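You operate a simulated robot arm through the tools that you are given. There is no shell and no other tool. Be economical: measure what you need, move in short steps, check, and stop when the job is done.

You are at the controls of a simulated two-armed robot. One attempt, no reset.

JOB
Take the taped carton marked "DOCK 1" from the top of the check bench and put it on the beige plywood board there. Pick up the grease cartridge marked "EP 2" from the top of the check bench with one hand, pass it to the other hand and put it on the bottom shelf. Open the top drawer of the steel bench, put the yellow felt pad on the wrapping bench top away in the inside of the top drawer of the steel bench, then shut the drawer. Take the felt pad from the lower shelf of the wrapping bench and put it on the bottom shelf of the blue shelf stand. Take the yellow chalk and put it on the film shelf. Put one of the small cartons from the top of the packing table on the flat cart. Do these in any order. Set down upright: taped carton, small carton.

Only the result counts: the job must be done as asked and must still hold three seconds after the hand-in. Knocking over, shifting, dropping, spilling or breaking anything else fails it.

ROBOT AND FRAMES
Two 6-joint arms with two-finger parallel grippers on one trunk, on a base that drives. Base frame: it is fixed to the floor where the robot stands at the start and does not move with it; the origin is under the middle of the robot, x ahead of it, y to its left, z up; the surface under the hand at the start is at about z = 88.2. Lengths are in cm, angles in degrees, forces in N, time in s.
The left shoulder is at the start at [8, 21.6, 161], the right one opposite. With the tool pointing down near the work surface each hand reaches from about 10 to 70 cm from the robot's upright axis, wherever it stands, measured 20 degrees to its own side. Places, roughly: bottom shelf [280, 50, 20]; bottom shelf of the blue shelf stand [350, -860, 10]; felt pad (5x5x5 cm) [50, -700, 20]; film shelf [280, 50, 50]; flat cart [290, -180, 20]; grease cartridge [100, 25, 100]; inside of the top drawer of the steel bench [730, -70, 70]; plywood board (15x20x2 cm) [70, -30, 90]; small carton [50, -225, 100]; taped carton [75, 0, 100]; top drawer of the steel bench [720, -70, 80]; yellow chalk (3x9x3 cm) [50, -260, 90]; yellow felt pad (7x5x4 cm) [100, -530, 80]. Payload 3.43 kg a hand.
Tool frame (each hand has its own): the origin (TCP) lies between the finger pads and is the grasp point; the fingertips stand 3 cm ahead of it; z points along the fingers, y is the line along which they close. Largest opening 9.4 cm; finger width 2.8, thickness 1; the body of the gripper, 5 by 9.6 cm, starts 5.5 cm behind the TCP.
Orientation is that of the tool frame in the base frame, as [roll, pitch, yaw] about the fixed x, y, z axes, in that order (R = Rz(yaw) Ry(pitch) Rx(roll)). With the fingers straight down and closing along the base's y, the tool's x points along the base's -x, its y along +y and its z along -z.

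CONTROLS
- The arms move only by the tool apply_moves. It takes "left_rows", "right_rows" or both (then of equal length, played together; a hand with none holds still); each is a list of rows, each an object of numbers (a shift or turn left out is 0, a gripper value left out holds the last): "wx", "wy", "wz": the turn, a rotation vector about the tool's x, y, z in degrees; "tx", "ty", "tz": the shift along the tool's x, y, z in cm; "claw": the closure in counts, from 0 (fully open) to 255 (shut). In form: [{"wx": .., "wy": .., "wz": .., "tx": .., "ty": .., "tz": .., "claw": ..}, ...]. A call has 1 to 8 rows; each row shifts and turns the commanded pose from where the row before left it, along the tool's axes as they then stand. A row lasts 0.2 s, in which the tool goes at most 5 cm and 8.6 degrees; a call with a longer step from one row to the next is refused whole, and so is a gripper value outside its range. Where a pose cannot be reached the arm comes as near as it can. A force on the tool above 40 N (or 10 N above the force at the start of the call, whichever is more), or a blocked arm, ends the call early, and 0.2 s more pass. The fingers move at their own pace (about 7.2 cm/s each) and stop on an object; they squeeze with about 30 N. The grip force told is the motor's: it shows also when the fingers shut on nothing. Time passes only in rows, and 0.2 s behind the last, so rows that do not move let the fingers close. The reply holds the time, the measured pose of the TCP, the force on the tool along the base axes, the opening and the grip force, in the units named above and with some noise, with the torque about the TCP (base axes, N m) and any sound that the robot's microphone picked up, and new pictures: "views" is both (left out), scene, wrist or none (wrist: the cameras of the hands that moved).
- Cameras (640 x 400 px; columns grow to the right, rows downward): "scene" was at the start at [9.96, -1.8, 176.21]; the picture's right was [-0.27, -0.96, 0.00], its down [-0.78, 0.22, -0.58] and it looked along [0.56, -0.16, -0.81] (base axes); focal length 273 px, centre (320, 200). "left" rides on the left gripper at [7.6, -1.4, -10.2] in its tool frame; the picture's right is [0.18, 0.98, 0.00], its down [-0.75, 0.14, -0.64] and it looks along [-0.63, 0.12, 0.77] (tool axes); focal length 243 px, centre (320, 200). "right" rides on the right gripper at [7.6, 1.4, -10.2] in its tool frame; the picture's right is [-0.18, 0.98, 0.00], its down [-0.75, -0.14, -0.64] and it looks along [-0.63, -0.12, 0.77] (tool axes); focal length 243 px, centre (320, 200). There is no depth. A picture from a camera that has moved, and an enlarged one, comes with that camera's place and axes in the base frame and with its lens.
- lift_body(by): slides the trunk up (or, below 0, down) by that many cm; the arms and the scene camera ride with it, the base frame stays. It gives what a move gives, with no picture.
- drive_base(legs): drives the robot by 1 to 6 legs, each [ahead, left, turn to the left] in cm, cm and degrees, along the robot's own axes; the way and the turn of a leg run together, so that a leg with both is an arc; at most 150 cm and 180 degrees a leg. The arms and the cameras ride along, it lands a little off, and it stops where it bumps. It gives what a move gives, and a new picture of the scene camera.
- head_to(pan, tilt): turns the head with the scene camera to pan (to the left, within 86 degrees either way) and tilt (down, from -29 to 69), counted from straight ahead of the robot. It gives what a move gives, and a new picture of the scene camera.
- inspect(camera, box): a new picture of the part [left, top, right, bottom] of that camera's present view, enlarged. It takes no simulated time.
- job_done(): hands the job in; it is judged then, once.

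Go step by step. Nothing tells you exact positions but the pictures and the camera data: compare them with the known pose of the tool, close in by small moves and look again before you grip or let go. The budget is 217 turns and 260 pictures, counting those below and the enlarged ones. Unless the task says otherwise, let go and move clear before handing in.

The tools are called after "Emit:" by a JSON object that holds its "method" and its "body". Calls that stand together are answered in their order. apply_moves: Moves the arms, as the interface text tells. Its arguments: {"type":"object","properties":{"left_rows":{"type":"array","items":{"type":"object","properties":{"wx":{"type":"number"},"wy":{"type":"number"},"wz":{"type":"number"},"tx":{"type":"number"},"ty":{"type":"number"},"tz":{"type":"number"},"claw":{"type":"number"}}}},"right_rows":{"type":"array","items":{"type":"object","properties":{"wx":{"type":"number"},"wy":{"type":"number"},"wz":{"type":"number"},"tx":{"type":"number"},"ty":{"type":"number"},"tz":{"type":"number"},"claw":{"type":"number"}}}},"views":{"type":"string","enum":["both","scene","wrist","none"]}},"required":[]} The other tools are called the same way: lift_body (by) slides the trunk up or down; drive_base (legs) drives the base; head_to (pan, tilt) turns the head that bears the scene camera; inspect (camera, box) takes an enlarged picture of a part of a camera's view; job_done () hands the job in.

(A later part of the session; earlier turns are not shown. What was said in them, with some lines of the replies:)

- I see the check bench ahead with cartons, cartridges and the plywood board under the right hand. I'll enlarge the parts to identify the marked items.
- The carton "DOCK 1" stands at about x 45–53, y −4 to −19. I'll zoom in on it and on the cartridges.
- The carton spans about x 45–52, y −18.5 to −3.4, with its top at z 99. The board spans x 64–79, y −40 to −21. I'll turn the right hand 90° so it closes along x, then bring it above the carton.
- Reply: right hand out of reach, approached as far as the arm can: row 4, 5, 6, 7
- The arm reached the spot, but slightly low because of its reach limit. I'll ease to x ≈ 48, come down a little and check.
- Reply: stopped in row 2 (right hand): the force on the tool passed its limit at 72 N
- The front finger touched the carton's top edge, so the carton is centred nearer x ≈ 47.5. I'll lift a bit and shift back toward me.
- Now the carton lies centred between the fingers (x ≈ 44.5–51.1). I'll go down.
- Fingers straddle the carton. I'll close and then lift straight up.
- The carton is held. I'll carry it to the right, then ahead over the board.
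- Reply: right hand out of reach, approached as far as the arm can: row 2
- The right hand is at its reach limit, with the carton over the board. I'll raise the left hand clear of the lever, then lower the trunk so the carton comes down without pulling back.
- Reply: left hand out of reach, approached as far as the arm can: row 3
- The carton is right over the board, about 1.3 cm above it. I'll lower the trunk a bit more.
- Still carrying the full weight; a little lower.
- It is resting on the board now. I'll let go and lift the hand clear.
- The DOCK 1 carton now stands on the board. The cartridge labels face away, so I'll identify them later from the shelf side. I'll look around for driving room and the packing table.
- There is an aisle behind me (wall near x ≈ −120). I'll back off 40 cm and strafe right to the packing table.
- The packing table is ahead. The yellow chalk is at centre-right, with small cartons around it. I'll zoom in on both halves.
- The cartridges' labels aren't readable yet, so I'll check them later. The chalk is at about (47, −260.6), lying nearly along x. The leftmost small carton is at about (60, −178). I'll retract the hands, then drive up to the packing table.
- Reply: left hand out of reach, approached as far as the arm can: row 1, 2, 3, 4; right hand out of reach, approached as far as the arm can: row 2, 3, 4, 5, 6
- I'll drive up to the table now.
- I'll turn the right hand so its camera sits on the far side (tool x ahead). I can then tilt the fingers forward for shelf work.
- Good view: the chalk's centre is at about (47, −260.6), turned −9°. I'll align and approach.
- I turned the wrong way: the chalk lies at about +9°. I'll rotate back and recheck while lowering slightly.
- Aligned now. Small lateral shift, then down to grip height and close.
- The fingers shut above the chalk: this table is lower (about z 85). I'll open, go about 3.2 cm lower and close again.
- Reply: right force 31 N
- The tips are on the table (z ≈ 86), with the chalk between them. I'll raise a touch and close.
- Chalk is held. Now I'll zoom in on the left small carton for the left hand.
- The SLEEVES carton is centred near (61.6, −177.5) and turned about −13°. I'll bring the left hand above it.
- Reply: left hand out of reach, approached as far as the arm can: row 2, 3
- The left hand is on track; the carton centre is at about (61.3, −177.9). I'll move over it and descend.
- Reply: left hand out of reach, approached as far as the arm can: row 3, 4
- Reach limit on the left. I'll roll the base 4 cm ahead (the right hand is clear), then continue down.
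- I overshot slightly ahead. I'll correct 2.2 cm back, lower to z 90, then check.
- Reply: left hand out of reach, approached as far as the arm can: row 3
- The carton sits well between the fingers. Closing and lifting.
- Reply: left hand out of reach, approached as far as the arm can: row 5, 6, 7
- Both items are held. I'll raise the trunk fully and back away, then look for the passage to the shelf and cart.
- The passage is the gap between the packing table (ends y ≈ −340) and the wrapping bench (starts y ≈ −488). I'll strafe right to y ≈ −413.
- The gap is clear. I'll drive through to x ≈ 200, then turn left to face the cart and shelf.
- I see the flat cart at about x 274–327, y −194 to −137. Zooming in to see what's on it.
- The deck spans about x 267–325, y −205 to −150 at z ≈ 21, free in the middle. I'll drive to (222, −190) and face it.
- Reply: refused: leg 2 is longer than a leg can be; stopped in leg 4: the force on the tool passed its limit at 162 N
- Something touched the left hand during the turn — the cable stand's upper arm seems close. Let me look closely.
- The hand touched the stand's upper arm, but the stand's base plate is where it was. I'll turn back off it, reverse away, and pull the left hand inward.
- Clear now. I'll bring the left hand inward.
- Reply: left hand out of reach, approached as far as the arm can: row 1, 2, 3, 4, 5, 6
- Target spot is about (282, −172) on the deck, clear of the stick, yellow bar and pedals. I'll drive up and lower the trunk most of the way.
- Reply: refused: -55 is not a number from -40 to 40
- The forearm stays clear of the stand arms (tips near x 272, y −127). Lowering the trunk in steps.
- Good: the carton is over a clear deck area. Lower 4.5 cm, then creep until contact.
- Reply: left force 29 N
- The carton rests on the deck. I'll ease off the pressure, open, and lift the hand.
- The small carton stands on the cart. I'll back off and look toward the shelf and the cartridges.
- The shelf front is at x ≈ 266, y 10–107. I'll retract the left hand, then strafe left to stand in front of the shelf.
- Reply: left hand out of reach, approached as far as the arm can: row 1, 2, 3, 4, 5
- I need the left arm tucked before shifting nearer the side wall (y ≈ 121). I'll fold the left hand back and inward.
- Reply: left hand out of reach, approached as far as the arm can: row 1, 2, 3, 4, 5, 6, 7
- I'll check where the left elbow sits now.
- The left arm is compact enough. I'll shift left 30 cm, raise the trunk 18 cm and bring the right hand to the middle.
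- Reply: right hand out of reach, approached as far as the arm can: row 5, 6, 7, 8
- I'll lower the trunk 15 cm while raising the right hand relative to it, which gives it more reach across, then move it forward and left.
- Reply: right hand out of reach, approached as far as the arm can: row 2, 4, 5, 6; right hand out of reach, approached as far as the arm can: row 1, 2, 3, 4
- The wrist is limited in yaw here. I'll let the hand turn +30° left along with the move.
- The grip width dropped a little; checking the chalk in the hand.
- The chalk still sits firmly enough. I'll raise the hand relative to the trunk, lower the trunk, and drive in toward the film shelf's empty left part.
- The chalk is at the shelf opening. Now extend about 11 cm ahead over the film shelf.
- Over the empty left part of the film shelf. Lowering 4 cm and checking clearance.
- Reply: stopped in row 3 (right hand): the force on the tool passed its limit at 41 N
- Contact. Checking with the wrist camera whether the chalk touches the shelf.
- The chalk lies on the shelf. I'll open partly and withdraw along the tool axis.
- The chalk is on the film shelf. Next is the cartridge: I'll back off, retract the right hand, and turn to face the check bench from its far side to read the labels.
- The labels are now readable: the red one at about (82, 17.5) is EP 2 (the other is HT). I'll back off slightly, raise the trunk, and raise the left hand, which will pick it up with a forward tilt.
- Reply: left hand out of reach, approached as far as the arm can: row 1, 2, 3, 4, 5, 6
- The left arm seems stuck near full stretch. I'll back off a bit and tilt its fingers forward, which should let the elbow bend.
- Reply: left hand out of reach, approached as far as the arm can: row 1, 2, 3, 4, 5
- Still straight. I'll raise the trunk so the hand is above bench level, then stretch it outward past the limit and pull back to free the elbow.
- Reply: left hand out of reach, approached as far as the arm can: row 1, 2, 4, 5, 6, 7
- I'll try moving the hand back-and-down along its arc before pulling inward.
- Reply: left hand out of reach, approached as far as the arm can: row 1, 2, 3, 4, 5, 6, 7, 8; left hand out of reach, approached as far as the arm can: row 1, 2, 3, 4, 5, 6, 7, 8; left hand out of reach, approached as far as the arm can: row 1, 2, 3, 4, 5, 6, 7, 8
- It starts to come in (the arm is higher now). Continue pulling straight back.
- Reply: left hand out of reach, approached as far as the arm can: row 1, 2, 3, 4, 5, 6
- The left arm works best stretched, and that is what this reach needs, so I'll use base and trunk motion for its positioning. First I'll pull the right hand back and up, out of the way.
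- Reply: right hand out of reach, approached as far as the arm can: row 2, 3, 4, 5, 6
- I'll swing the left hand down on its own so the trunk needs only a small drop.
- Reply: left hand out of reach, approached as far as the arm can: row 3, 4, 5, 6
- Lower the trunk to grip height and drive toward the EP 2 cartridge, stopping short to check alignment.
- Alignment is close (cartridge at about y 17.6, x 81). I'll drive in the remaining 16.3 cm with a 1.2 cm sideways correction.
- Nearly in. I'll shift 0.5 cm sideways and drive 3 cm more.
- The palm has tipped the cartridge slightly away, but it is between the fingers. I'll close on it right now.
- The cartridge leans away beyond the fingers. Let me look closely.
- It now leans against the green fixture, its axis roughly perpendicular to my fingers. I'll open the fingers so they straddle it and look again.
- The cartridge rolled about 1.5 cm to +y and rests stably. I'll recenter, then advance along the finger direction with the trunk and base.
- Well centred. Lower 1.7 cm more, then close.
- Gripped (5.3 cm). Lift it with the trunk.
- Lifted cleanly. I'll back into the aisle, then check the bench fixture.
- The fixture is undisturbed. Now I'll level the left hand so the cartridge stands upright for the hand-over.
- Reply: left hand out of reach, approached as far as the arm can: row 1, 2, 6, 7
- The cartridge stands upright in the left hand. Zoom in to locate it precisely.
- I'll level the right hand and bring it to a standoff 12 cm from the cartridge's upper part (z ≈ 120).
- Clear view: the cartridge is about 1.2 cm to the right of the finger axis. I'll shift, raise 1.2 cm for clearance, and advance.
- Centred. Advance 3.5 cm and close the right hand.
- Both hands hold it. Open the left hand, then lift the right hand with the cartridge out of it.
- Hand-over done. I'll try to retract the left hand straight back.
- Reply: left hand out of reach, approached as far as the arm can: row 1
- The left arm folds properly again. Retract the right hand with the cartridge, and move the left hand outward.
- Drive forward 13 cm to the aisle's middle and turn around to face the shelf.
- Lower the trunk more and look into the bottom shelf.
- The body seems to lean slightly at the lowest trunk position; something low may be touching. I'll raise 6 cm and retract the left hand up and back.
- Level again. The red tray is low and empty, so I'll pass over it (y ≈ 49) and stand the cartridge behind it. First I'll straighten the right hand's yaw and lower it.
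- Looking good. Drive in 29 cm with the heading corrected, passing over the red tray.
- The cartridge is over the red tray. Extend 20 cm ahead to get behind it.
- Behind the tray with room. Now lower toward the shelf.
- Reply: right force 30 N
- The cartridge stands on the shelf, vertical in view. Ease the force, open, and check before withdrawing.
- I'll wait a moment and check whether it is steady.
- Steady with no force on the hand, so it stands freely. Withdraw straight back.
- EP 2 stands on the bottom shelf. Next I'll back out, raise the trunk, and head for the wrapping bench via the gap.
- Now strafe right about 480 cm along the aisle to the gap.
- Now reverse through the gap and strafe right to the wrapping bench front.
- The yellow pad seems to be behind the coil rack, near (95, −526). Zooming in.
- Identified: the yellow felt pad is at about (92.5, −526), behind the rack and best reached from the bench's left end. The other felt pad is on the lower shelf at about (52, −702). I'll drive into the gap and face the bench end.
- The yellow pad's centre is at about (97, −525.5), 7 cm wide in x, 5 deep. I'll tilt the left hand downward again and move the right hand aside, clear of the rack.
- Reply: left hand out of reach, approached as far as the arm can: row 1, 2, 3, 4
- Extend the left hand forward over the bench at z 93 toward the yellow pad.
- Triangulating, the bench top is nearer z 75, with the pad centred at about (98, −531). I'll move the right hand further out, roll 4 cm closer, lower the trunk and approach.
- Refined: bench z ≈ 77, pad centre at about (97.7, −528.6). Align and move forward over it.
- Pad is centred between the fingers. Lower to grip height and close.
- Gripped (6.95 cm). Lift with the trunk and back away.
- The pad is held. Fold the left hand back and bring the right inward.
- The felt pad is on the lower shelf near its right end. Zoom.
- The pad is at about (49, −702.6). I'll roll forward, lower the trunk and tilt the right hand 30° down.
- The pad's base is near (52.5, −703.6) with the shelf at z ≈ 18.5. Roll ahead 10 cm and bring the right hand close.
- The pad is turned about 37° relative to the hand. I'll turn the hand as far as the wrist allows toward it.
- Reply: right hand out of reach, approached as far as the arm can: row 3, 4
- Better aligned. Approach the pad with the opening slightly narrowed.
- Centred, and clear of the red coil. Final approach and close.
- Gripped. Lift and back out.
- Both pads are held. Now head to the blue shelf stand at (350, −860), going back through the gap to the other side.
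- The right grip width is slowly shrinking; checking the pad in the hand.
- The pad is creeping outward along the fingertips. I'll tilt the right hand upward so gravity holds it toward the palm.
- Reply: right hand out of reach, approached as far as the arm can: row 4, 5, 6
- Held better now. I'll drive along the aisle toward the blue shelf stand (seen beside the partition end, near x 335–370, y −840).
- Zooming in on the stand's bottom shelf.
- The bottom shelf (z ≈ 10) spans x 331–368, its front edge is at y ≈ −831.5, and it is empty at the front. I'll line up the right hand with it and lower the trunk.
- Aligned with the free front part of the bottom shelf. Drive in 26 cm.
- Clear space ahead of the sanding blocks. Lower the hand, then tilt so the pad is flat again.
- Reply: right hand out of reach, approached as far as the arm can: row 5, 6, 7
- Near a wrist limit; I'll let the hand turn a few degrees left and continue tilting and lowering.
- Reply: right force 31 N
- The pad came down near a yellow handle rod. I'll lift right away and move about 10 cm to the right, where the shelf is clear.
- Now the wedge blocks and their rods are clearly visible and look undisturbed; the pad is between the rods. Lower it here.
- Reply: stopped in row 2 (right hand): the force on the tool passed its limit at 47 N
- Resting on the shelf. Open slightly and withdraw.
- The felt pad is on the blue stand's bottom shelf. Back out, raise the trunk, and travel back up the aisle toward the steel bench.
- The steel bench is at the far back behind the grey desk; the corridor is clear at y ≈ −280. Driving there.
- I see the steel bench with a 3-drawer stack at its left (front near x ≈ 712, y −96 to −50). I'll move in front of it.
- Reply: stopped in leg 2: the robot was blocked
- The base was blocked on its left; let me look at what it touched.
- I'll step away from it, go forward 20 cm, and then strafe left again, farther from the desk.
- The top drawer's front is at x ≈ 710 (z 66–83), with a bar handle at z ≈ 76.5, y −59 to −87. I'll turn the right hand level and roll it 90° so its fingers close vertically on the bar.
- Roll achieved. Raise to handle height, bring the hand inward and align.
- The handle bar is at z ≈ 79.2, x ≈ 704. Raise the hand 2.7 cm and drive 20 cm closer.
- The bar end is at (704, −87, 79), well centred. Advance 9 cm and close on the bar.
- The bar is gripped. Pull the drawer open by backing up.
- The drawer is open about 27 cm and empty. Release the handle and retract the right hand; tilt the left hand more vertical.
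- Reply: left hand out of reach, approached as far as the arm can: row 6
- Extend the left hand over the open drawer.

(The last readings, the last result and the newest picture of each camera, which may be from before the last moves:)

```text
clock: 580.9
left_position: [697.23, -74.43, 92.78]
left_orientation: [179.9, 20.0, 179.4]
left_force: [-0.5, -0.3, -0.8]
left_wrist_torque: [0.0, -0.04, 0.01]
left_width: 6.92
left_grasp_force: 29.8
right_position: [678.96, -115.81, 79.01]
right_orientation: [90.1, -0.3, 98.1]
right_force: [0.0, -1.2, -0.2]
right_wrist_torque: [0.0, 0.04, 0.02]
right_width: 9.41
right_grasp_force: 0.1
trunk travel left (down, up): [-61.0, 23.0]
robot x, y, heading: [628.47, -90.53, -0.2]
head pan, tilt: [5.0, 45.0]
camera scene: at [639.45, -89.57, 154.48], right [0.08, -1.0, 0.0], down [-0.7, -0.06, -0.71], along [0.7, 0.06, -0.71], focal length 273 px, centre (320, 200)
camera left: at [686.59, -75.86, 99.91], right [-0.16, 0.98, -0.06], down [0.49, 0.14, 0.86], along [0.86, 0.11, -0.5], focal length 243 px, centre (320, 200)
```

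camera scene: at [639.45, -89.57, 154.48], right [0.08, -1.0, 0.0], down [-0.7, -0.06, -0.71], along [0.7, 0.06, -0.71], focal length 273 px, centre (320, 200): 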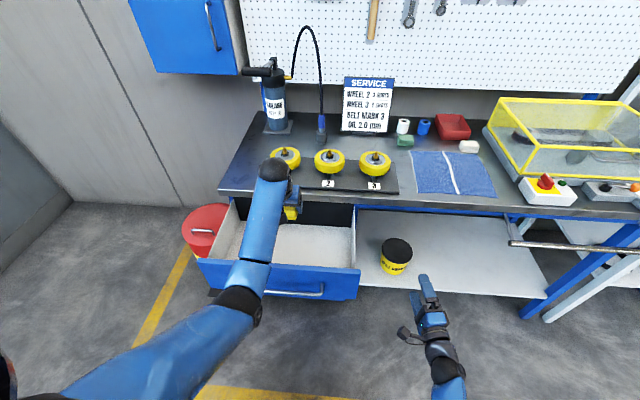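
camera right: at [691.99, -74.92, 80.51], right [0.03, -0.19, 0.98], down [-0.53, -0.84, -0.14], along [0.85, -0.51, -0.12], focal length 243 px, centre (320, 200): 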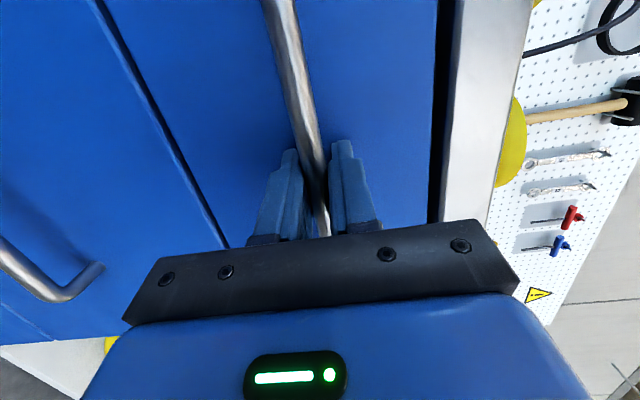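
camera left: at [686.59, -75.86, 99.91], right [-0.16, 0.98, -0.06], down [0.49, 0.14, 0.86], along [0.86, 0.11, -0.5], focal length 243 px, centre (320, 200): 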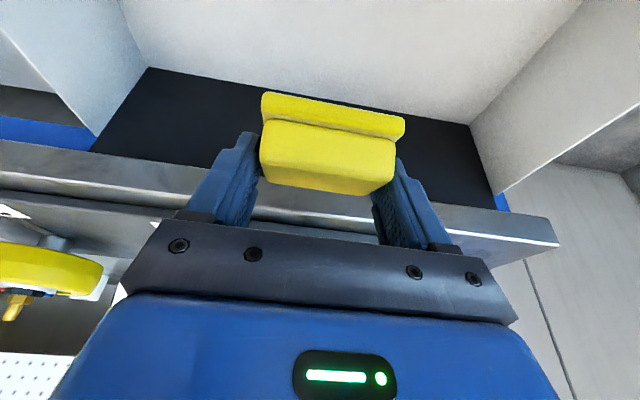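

Over the drawer's interior. Lower with the trunk.

Emit:
{"method": "lift_body", "body": {"by": -14}}

Emit:
{"method": "inspect", "body": {"camera": "left", "box": [0, 0, 640, 400]}}

Emit:
{"method": "inspect", "body": {"camera": "scene", "box": [180, 120, 400, 310]}}

```text
clock: 582.6
left_position: [697.29, -74.48, 78.81]
left_orientation: [-180.0, 20.1, 179.5]
left_force: [0.1, -0.1, -0.6]
left_wrist_torque: [-0.01, 0.01, 0.02]
left_width: 6.95
left_grasp_force: 30.2
right_position: [679.04, -115.8, 65.06]
right_orientation: [90.1, -0.3, 98.2]
right_force: [-0.5, 0.0, -0.4]
right_wrist_torque: [0.03, 0.0, 0.01]
right_width: 9.41
right_grasp_force: 0.0
trunk travel left (down, up): [-47.0, 37.0]
robot x, y, heading: [628.34, -90.6, -0.0]
head pan, tilt: [5.0, 45.0]
```

```text
1.00 times, centred on (320, 200) of left (not enlarged: the box is as wide or as high as the picture)
camera zoom: at [686.58, -75.86, 85.9], right [-0.16, 0.98, -0.06], down [0.49, 0.14, 0.86], along [0.86, 0.11, -0.5], focal length 243 px, centre (320, 200)
```

zoom: 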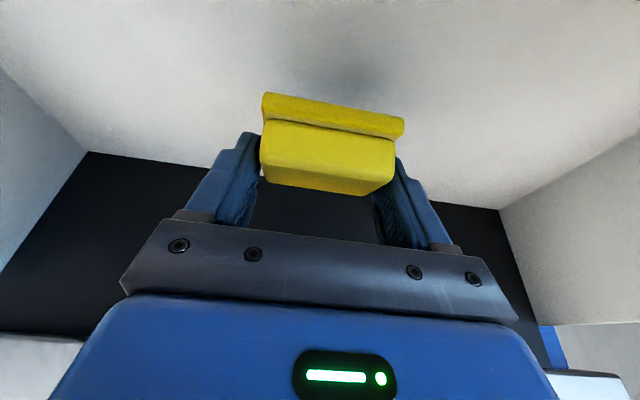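

```text
2.11 times, centred on (290, 215) of scene
camera zoom: at [639.49, -89.58, 140.48], right [0.08, -1.0, 0.0], down [-0.7, -0.06, -0.71], along [0.7, 0.06, -0.71], focal length 574 px, centre (383, 168)
```

zoom: 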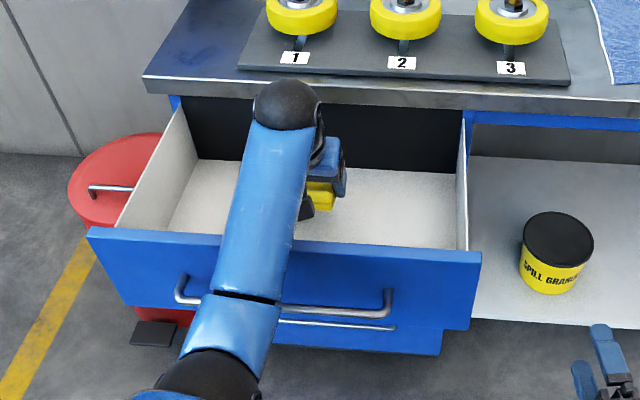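

Clearances look fine. Lower 3.5 cm more, then creep.

Emit:
{"method": "lift_body", "body": {"by": -3}}

Emit:
{"method": "lift_body", "body": {"by": -1}}

Emit:
{"method": "inspect", "body": {"camera": "left", "box": [120, 0, 520, 260]}}

```text
clock: 583.3
left_position: [697.11, -74.51, 76.36]
left_orientation: [179.9, 20.6, 179.4]
left_force: [0.6, 0.8, -0.4]
left_wrist_torque: [0.01, 0.0, 0.02]
left_width: 6.9
left_grasp_force: 30.4
right_position: [678.74, -115.75, 62.29]
right_orientation: [89.9, -0.3, 98.1]
right_force: [-0.4, -0.2, 0.2]
right_wrist_torque: [0.0, 0.03, 0.01]
right_width: 9.4
right_grasp_force: 0.1
trunk travel left (down, up): [-44.0, 40.0]
robot x, y, heading: [628.25, -90.24, -0.3]
head pan, tilt: [5.0, 45.0]
```

```text
clock: 583.9
left_position: [697.22, -74.57, 76.75]
left_orientation: [179.9, 21.9, 179.4]
left_force: [-0.1, -0.2, -0.7]
left_wrist_torque: [0.0, -0.01, -0.01]
left_width: 6.94
left_grasp_force: 29.8
right_position: [678.57, -115.82, 61.58]
right_orientation: [89.5, -0.3, 98.3]
right_force: [0.2, -0.1, -0.2]
right_wrist_torque: [0.0, -0.01, 0.0]
right_width: 9.42
right_grasp_force: 0.0
trunk travel left (down, up): [-43.0, 41.0]
robot x, y, heading: [628.3, -90.35, -0.0]
head pan, tilt: [5.0, 45.0]
```

```text
1.54 times, centred on (320, 130) of left
camera zoom: at [686.24, -75.91, 83.54], right [-0.16, 0.98, -0.07], down [0.46, 0.14, 0.88], along [0.87, 0.11, -0.48], focal length 373 px, centre (320, 308)
```

zoom: 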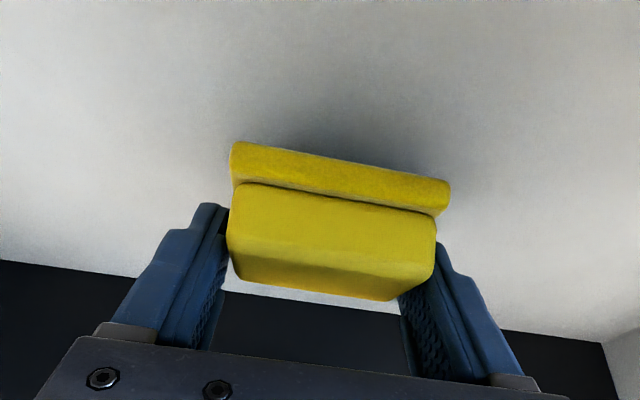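

The forearm seems to touch the drawer edge. I'll raise the trunk 8 cm and lower the hand with the arm instead, which lifts the elbow.

Emit:
{"method": "lift_body", "body": {"by": 9}}

Emit:
{"method": "apply_moves", "body": {"left_rows": [{"tx": 0.85, "tz": 2.35}, {"tx": 0.85, "tz": 2.35}, {"tx": 0.85, "tz": 2.35}, {"tx": 0.6, "tz": 1.6}, {}], "views": "both"}}

```text
clock: 585.1
left_position: [697.15, -74.53, 83.81]
left_orientation: [179.8, 20.0, 179.4]
left_force: [0.4, 0.1, -0.6]
left_wrist_torque: [-0.01, 0.01, 0.03]
left_width: 6.95
left_grasp_force: 30.4
right_position: [679.0, -115.79, 69.84]
right_orientation: [90.1, -0.3, 98.3]
right_force: [-0.1, -0.6, -0.2]
right_wrist_torque: [0.04, -0.03, -0.01]
right_width: 9.38
right_grasp_force: 0.2
trunk travel left (down, up): [-52.0, 32.0]
robot x, y, heading: [628.64, -90.35, -0.2]
head pan, tilt: [5.0, 45.0]
```

```text
clock: 586.3
left_position: [697.24, -74.67, 74.9]
left_orientation: [179.9, 20.4, 179.4]
left_force: [2.2, 1.7, 14.7]
left_wrist_torque: [0.08, -0.15, 0.01]
left_width: 6.92
left_grasp_force: 30.0
right_position: [678.83, -115.84, 69.98]
right_orientation: [90.0, -0.4, 98.2]
right_force: [0.2, 0.1, -0.1]
right_wrist_torque: [-0.03, 0.0, -0.04]
right_width: 9.41
right_grasp_force: 0.0
trunk travel left (down, up): [-52.0, 32.0]
robot x, y, heading: [628.27, -90.5, -0.2]
head pan, tilt: [5.0, 45.0]
camera scene: at [639.3, -89.62, 145.52], right [0.08, -1.0, 0.0], down [-0.7, -0.06, -0.71], along [0.71, 0.06, -0.71], focal length 273 px, centre (320, 200)
camera left: at [686.59, -75.86, 81.97], right [-0.16, 0.98, -0.06], down [0.48, 0.14, 0.86], along [0.86, 0.11, -0.5], focal length 243 px, centre (320, 200)
```

scene: 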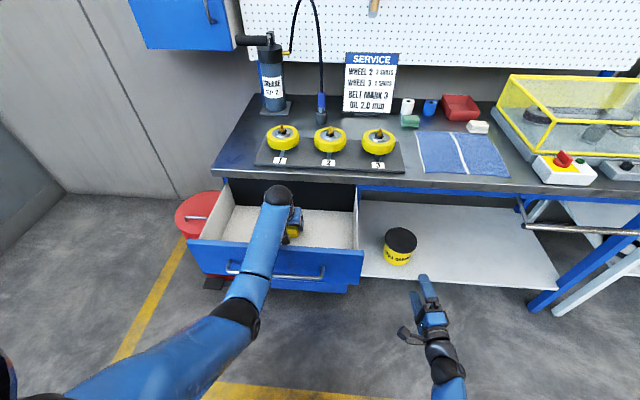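
left: 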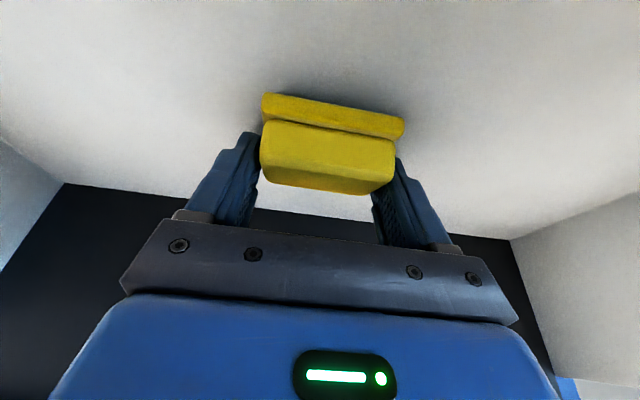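

The pad touches the drawer floor. Release and lift out.

Emit:
{"method": "apply_moves", "body": {"left_rows": [{"claw": 0}, {}, {}, {}, {"tx": -0.7, "tz": -2}, {"tx": -1, "tz": -3}, {"tx": -1, "tz": -3}, {}], "views": "none"}}

Emit:
{"method": "lift_body", "body": {"by": 15}}

Emit:
{"method": "inspect", "body": {"camera": "left", "box": [0, 0, 640, 400]}}

```text
clock: 588.1
left_position: [696.98, -74.62, 83.07]
left_orientation: [180.0, 20.0, 179.4]
left_force: [-0.3, -0.2, 0.3]
left_wrist_torque: [0.0, 0.01, 0.03]
left_width: 9.38
left_grasp_force: 0.1
right_position: [678.98, -115.76, 70.1]
right_orientation: [90.1, -0.2, 98.2]
right_force: [-0.1, -0.1, 0.3]
right_wrist_torque: [-0.02, 0.0, 0.02]
right_width: 9.4
right_grasp_force: 0.1
trunk travel left (down, up): [-52.0, 32.0]
robot x, y, heading: [628.27, -90.3, -0.1]
head pan, tilt: [5.0, 45.0]
```

```text
clock: 589.9
left_position: [697.05, -74.38, 98.05]
left_orientation: [179.9, 20.0, 179.5]
left_force: [0.2, -0.2, 0.4]
left_wrist_torque: [0.02, -0.01, 0.01]
left_width: 9.38
left_grasp_force: 0.0
right_position: [678.91, -115.77, 85.06]
right_orientation: [90.1, -0.3, 98.2]
right_force: [-0.6, 0.3, -0.6]
right_wrist_torque: [0.03, -0.01, -0.03]
right_width: 9.36
right_grasp_force: 0.1
trunk travel left (down, up): [-67.0, 17.0]
robot x, y, heading: [628.53, -90.37, -0.1]
head pan, tilt: [5.0, 45.0]
```

```text
1.00 times, centred on (320, 200) of left (not enlarged: the box is as wide or as high as the picture)
camera zoom: at [686.37, -75.95, 105.14], right [-0.16, 0.98, -0.06], down [0.49, 0.14, 0.86], along [0.86, 0.11, -0.5], focal length 243 px, centre (320, 200)
```

zoom: 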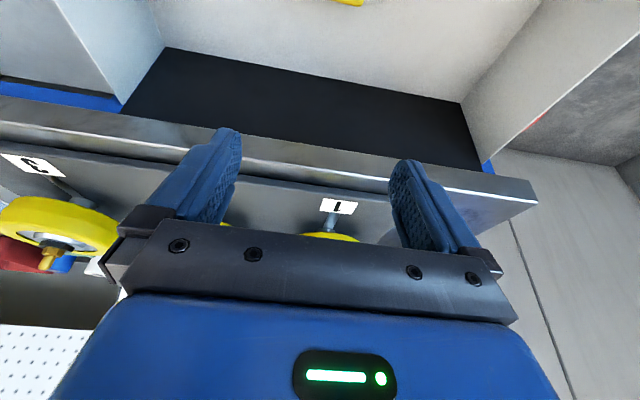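

The pad lies in the drawer. Retract the left hand, close the right gripper, and line it up to push the drawer front shut.

Emit:
{"method": "apply_moves", "body": {"left_rows": [{"tx": 4.07, "tz": -1.4}, {"tx": 4.07, "tz": -1.4}, {"tx": 4.07, "tz": -1.4}, {"tx": 4.07, "tz": -1.4}, {"tx": 4.07, "tz": -1.4}, {"tx": 4.07, "tz": -1.4}, {}], "right_rows": [{"claw": 255}, {}, {}, {}, {}, {}, {}], "views": "none"}}

Emit:
{"method": "drive_base", "body": {"legs": [[-18, 0, 0], [0, 40, 0.2]]}}

Emit:
{"method": "lift_body", "body": {"by": -12.5}}

Emit:
{"method": "inspect", "body": {"camera": "scene", "box": [160, 150, 480, 370]}}

```text
clock: 591.5
left_position: [671.27, -74.19, 97.52]
left_orientation: [180.0, 20.0, 179.4]
left_force: [-0.7, 0.9, 0.1]
left_wrist_torque: [0.0, -0.03, 0.01]
left_width: 9.38
left_grasp_force: 0.1
right_position: [679.02, -115.72, 84.9]
right_orientation: [90.1, -0.2, 98.2]
right_force: [0.1, 0.5, -0.3]
right_wrist_torque: [0.01, -0.03, 0.01]
right_width: 0.0
right_grasp_force: 30.1
trunk travel left (down, up): [-67.0, 17.0]
robot x, y, heading: [628.18, -90.08, -0.2]
head pan, tilt: [5.0, 45.0]
```

```text
clock: 595.1
left_position: [653.04, -34.0, 97.51]
left_orientation: [179.8, 20.2, 179.4]
left_force: [0.4, -0.9, -0.1]
left_wrist_torque: [0.02, -0.03, -0.01]
left_width: 9.41
left_grasp_force: 0.2
right_position: [660.87, -75.69, 85.04]
right_orientation: [90.1, -0.4, 98.3]
right_force: [0.4, -0.3, 0.1]
right_wrist_torque: [0.0, 0.01, -0.02]
right_width: 0.0
right_grasp_force: 29.8
trunk travel left (down, up): [-67.0, 17.0]
robot x, y, heading: [610.56, -50.22, 0.0]
head pan, tilt: [5.0, 45.0]
camera scene: at [621.34, -49.6, 160.48], right [0.09, -1.0, 0.0], down [-0.7, -0.06, -0.71], along [0.7, 0.06, -0.71], focal length 273 px, centre (320, 200)
```

scene: 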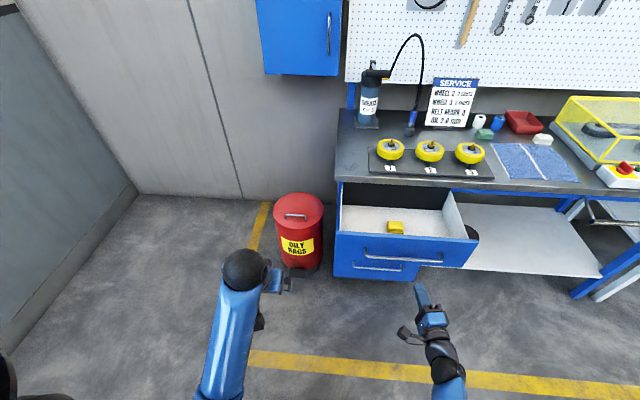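

```text
clock: 596.6
left_position: [653.03, -33.94, 84.96]
left_orientation: [179.9, 20.1, 179.5]
left_force: [0.3, -1.1, 0.4]
left_wrist_torque: [0.06, -0.01, 0.03]
left_width: 9.39
left_grasp_force: 0.1
right_position: [660.89, -75.46, 72.45]
right_orientation: [90.0, -0.3, 98.2]
right_force: [-0.8, 0.2, -0.4]
right_wrist_torque: [0.03, 0.02, -0.01]
right_width: 0.0
right_grasp_force: 29.9
trunk travel left (down, up): [-54.5, 29.5]
robot x, y, heading: [610.21, -50.09, 0.1]
head pan, tilt: [5.0, 45.0]
```

```text
1.82 times, centred on (320, 260) of scene
camera zoom: at [621.34, -49.43, 147.98], right [0.09, -1.0, 0.0], down [-0.7, -0.06, -0.71], along [0.7, 0.06, -0.71], focal length 496 px, centre (320, 91)
```

zoom: 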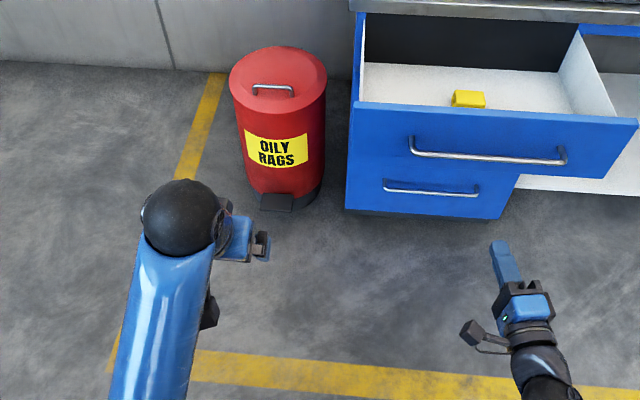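

Pad visible inside the drawer. Push it shut by driving forward.

Emit:
{"method": "drive_base", "body": {"legs": [[20, 0, 0], [20, 0, 0]]}}

```text
clock: 599.4
left_position: [692.85, -34.36, 85.09]
left_orientation: [-179.9, 20.1, 179.1]
left_force: [-0.4, -0.5, 0.2]
left_wrist_torque: [0.02, -0.02, -0.01]
left_width: 9.41
left_grasp_force: 0.1
right_position: [700.4, -76.02, 72.55]
right_orientation: [90.0, -0.3, 98.0]
right_force: [-0.2, 1.1, 0.5]
right_wrist_torque: [-0.01, -0.02, 0.04]
right_width: 0.0
right_grasp_force: 30.0
trunk travel left (down, up): [-54.5, 29.5]
robot x, y, heading: [650.28, -50.19, -0.4]
head pan, tilt: [5.0, 45.0]
camera scene: at [661.02, -49.69, 147.99], right [0.08, -1.0, 0.0], down [-0.7, -0.06, -0.71], along [0.71, 0.06, -0.71], focal length 273 px, centre (320, 200)
```

scene: 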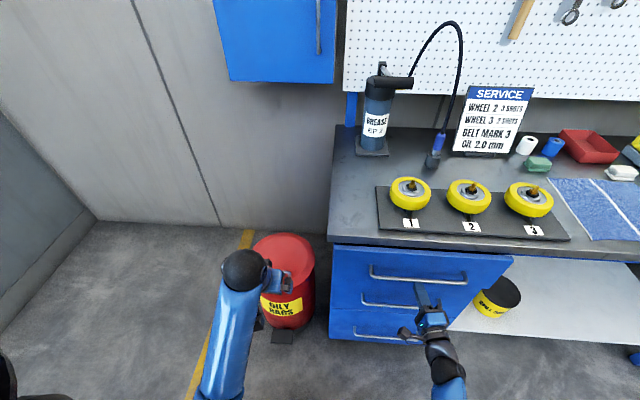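

Nearly shut. Push a bit further until it stops.

Emit:
{"method": "drive_base", "body": {"legs": [[4.5, 0, 0]]}}

Emit:
{"method": "apply_moves", "body": {"right_rows": [{"tz": 1}, {"tz": 1}, {}], "views": "wrist"}}

```text
clock: 600.4
left_position: [696.3, -34.6, 85.03]
left_orientation: [-179.9, 20.1, 179.0]
left_force: [-0.3, 0.1, 0.5]
left_wrist_torque: [0.0, 0.0, -0.01]
left_width: 9.41
left_grasp_force: 0.1
right_position: [703.18, -76.16, 72.4]
right_orientation: [89.9, -0.4, 98.2]
right_force: [-8.8, -1.1, 2.2]
right_wrist_torque: [-0.01, -0.09, -0.13]
right_width: 0.0
right_grasp_force: 30.3
trunk travel left (down, up): [-54.5, 29.5]
robot x, y, heading: [653.41, -50.25, -1.0]
head pan, tilt: [5.0, 45.0]
stopped in leg 1: the force on the tool passed its limit at 129 N (the readings are from after the stop); the commanded pose is now the measured one
camera scene: at [664.32, -49.75, 147.98], right [0.08, -1.0, 0.0], down [-0.7, -0.05, -0.71], along [0.71, 0.05, -0.71], focal length 273 px, centre (320, 200)
```

scene: 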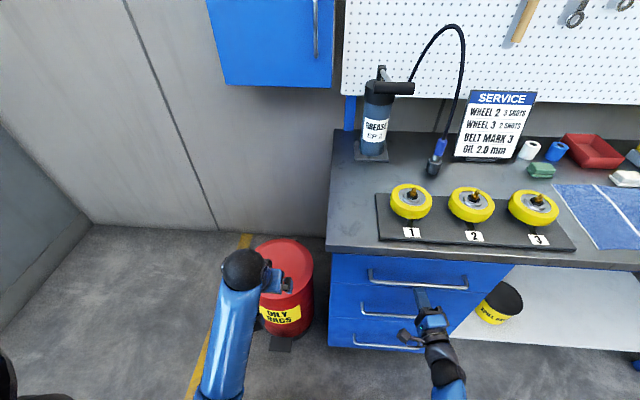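

```text
clock: 600.7
left_position: [696.31, -34.8, 85.04]
left_orientation: [179.8, 20.1, 178.8]
left_force: [0.3, -1.0, 0.4]
left_wrist_torque: [0.02, 0.02, 0.07]
left_width: 9.4
left_grasp_force: 0.0
right_position: [703.08, -76.21, 72.28]
right_orientation: [89.9, -0.5, 97.8]
right_force: [-29.9, 2.7, 12.6]
right_wrist_torque: [-0.12, -0.44, -0.2]
right_width: 0.0
right_grasp_force: 30.2
trunk travel left (down, up): [-54.5, 29.5]
robot x, y, heading: [653.36, -50.65, -0.8]
head pan, tilt: [5.0, 45.0]
stopped in row 1 (right hand): the force on the tool passed its limit at 44 N (the readings are from after the stop); the commanded pose is now the measured one
camera right: at [692.02, -69.98, 73.77], right [0.03, -0.19, 0.98], down [-0.53, -0.83, -0.15], along [0.85, -0.52, -0.12], focal length 243 px, centre (320, 200)
```

right: 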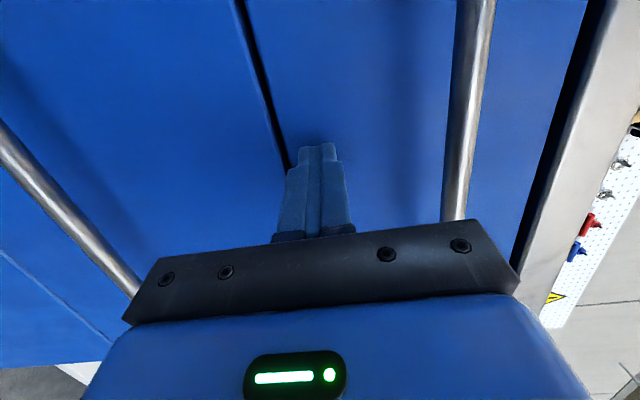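

Firm stop — the drawer is shut. Back away and check.

Emit:
{"method": "drive_base", "body": {"legs": [[-35, 0, 0.8]]}}

Emit:
{"method": "inspect", "body": {"camera": "scene", "box": [280, 150, 500, 320]}}

```text
clock: 603.0
left_position: [660.71, -33.99, 84.98]
left_orientation: [-179.9, 20.0, 179.4]
left_force: [-0.6, -0.2, -0.4]
left_wrist_torque: [-0.01, -0.03, 0.0]
left_width: 9.39
left_grasp_force: 0.1
right_position: [668.15, -75.51, 72.21]
right_orientation: [90.2, -0.5, 98.4]
right_force: [0.0, 0.4, 0.2]
right_wrist_torque: [0.01, 0.02, -0.04]
right_width: 0.02
right_grasp_force: 29.9
trunk travel left (down, up): [-54.5, 29.5]
robot x, y, heading: [617.77, -50.3, -0.6]
head pan, tilt: [5.0, 45.0]
camera scene: at [628.89, -49.38, 147.97], right [0.08, -1.0, 0.0], down [-0.71, -0.06, -0.71], along [0.7, 0.06, -0.71], focal length 273 px, centre (320, 200)
```

scene: 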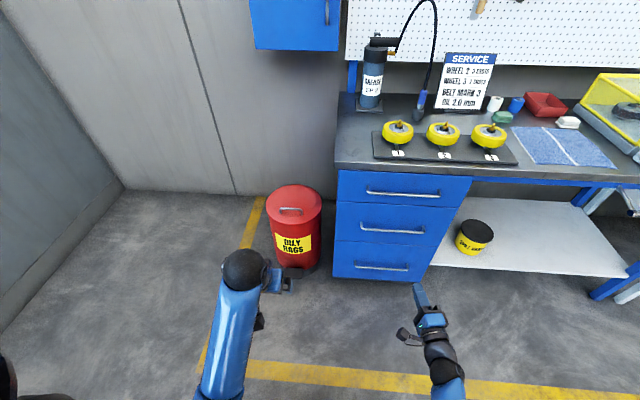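

```text
2.35 times, centred on (390, 235) of scene
camera zoom: at [628.89, -49.38, 147.97], right [0.08, -1.0, 0.0], down [-0.71, -0.06, -0.71], along [0.7, 0.06, -0.71], focal length 642 px, centre (155, 118)
```

zoom: 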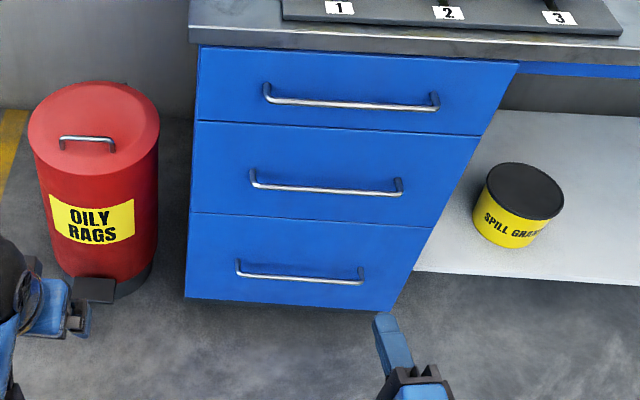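

The drawer is flush and shut, both hands are empty and clear, and all six items are in place. Handing in.

Emit:
{"method": "job_done", "body": {}}

```text
The job is handed in.
```

I did all six tasks and handed the job in; the result of the judging isn't known to me.

- **DOCK 1 carton:** it stands upright on the plywood board.
- **EP 2 cartridge:** the left hand picked it up and passed it to the right, which stood it on the bottom shelf. It tipped against the green fixture while I was gripping it; the fixture looked unmoved afterwards.
- **Yellow felt pad:** it is in the top drawer of the steel bench, and the drawer is shut.
- **Felt pad from the wrapping bench:** it is on the bottom shelf of the blue stand.
- **Yellow chalk:** it is on the film shelf.
- **Small carton (SLEEVES):** it stands upright on the flat cart.

Three contacts could count against the job:
- **Cable stand:** the left hand hit its upper arm. The stand's base plate had not moved when I checked.
- **Block handle on the blue stand:** the pad pressed on something there, probably a block's yellow handle. The blocks looked in place afterwards.
- **Unidentified obstacle:** the base was blocked on its left near the grey desk. I could not see what it touched or whether it moved.
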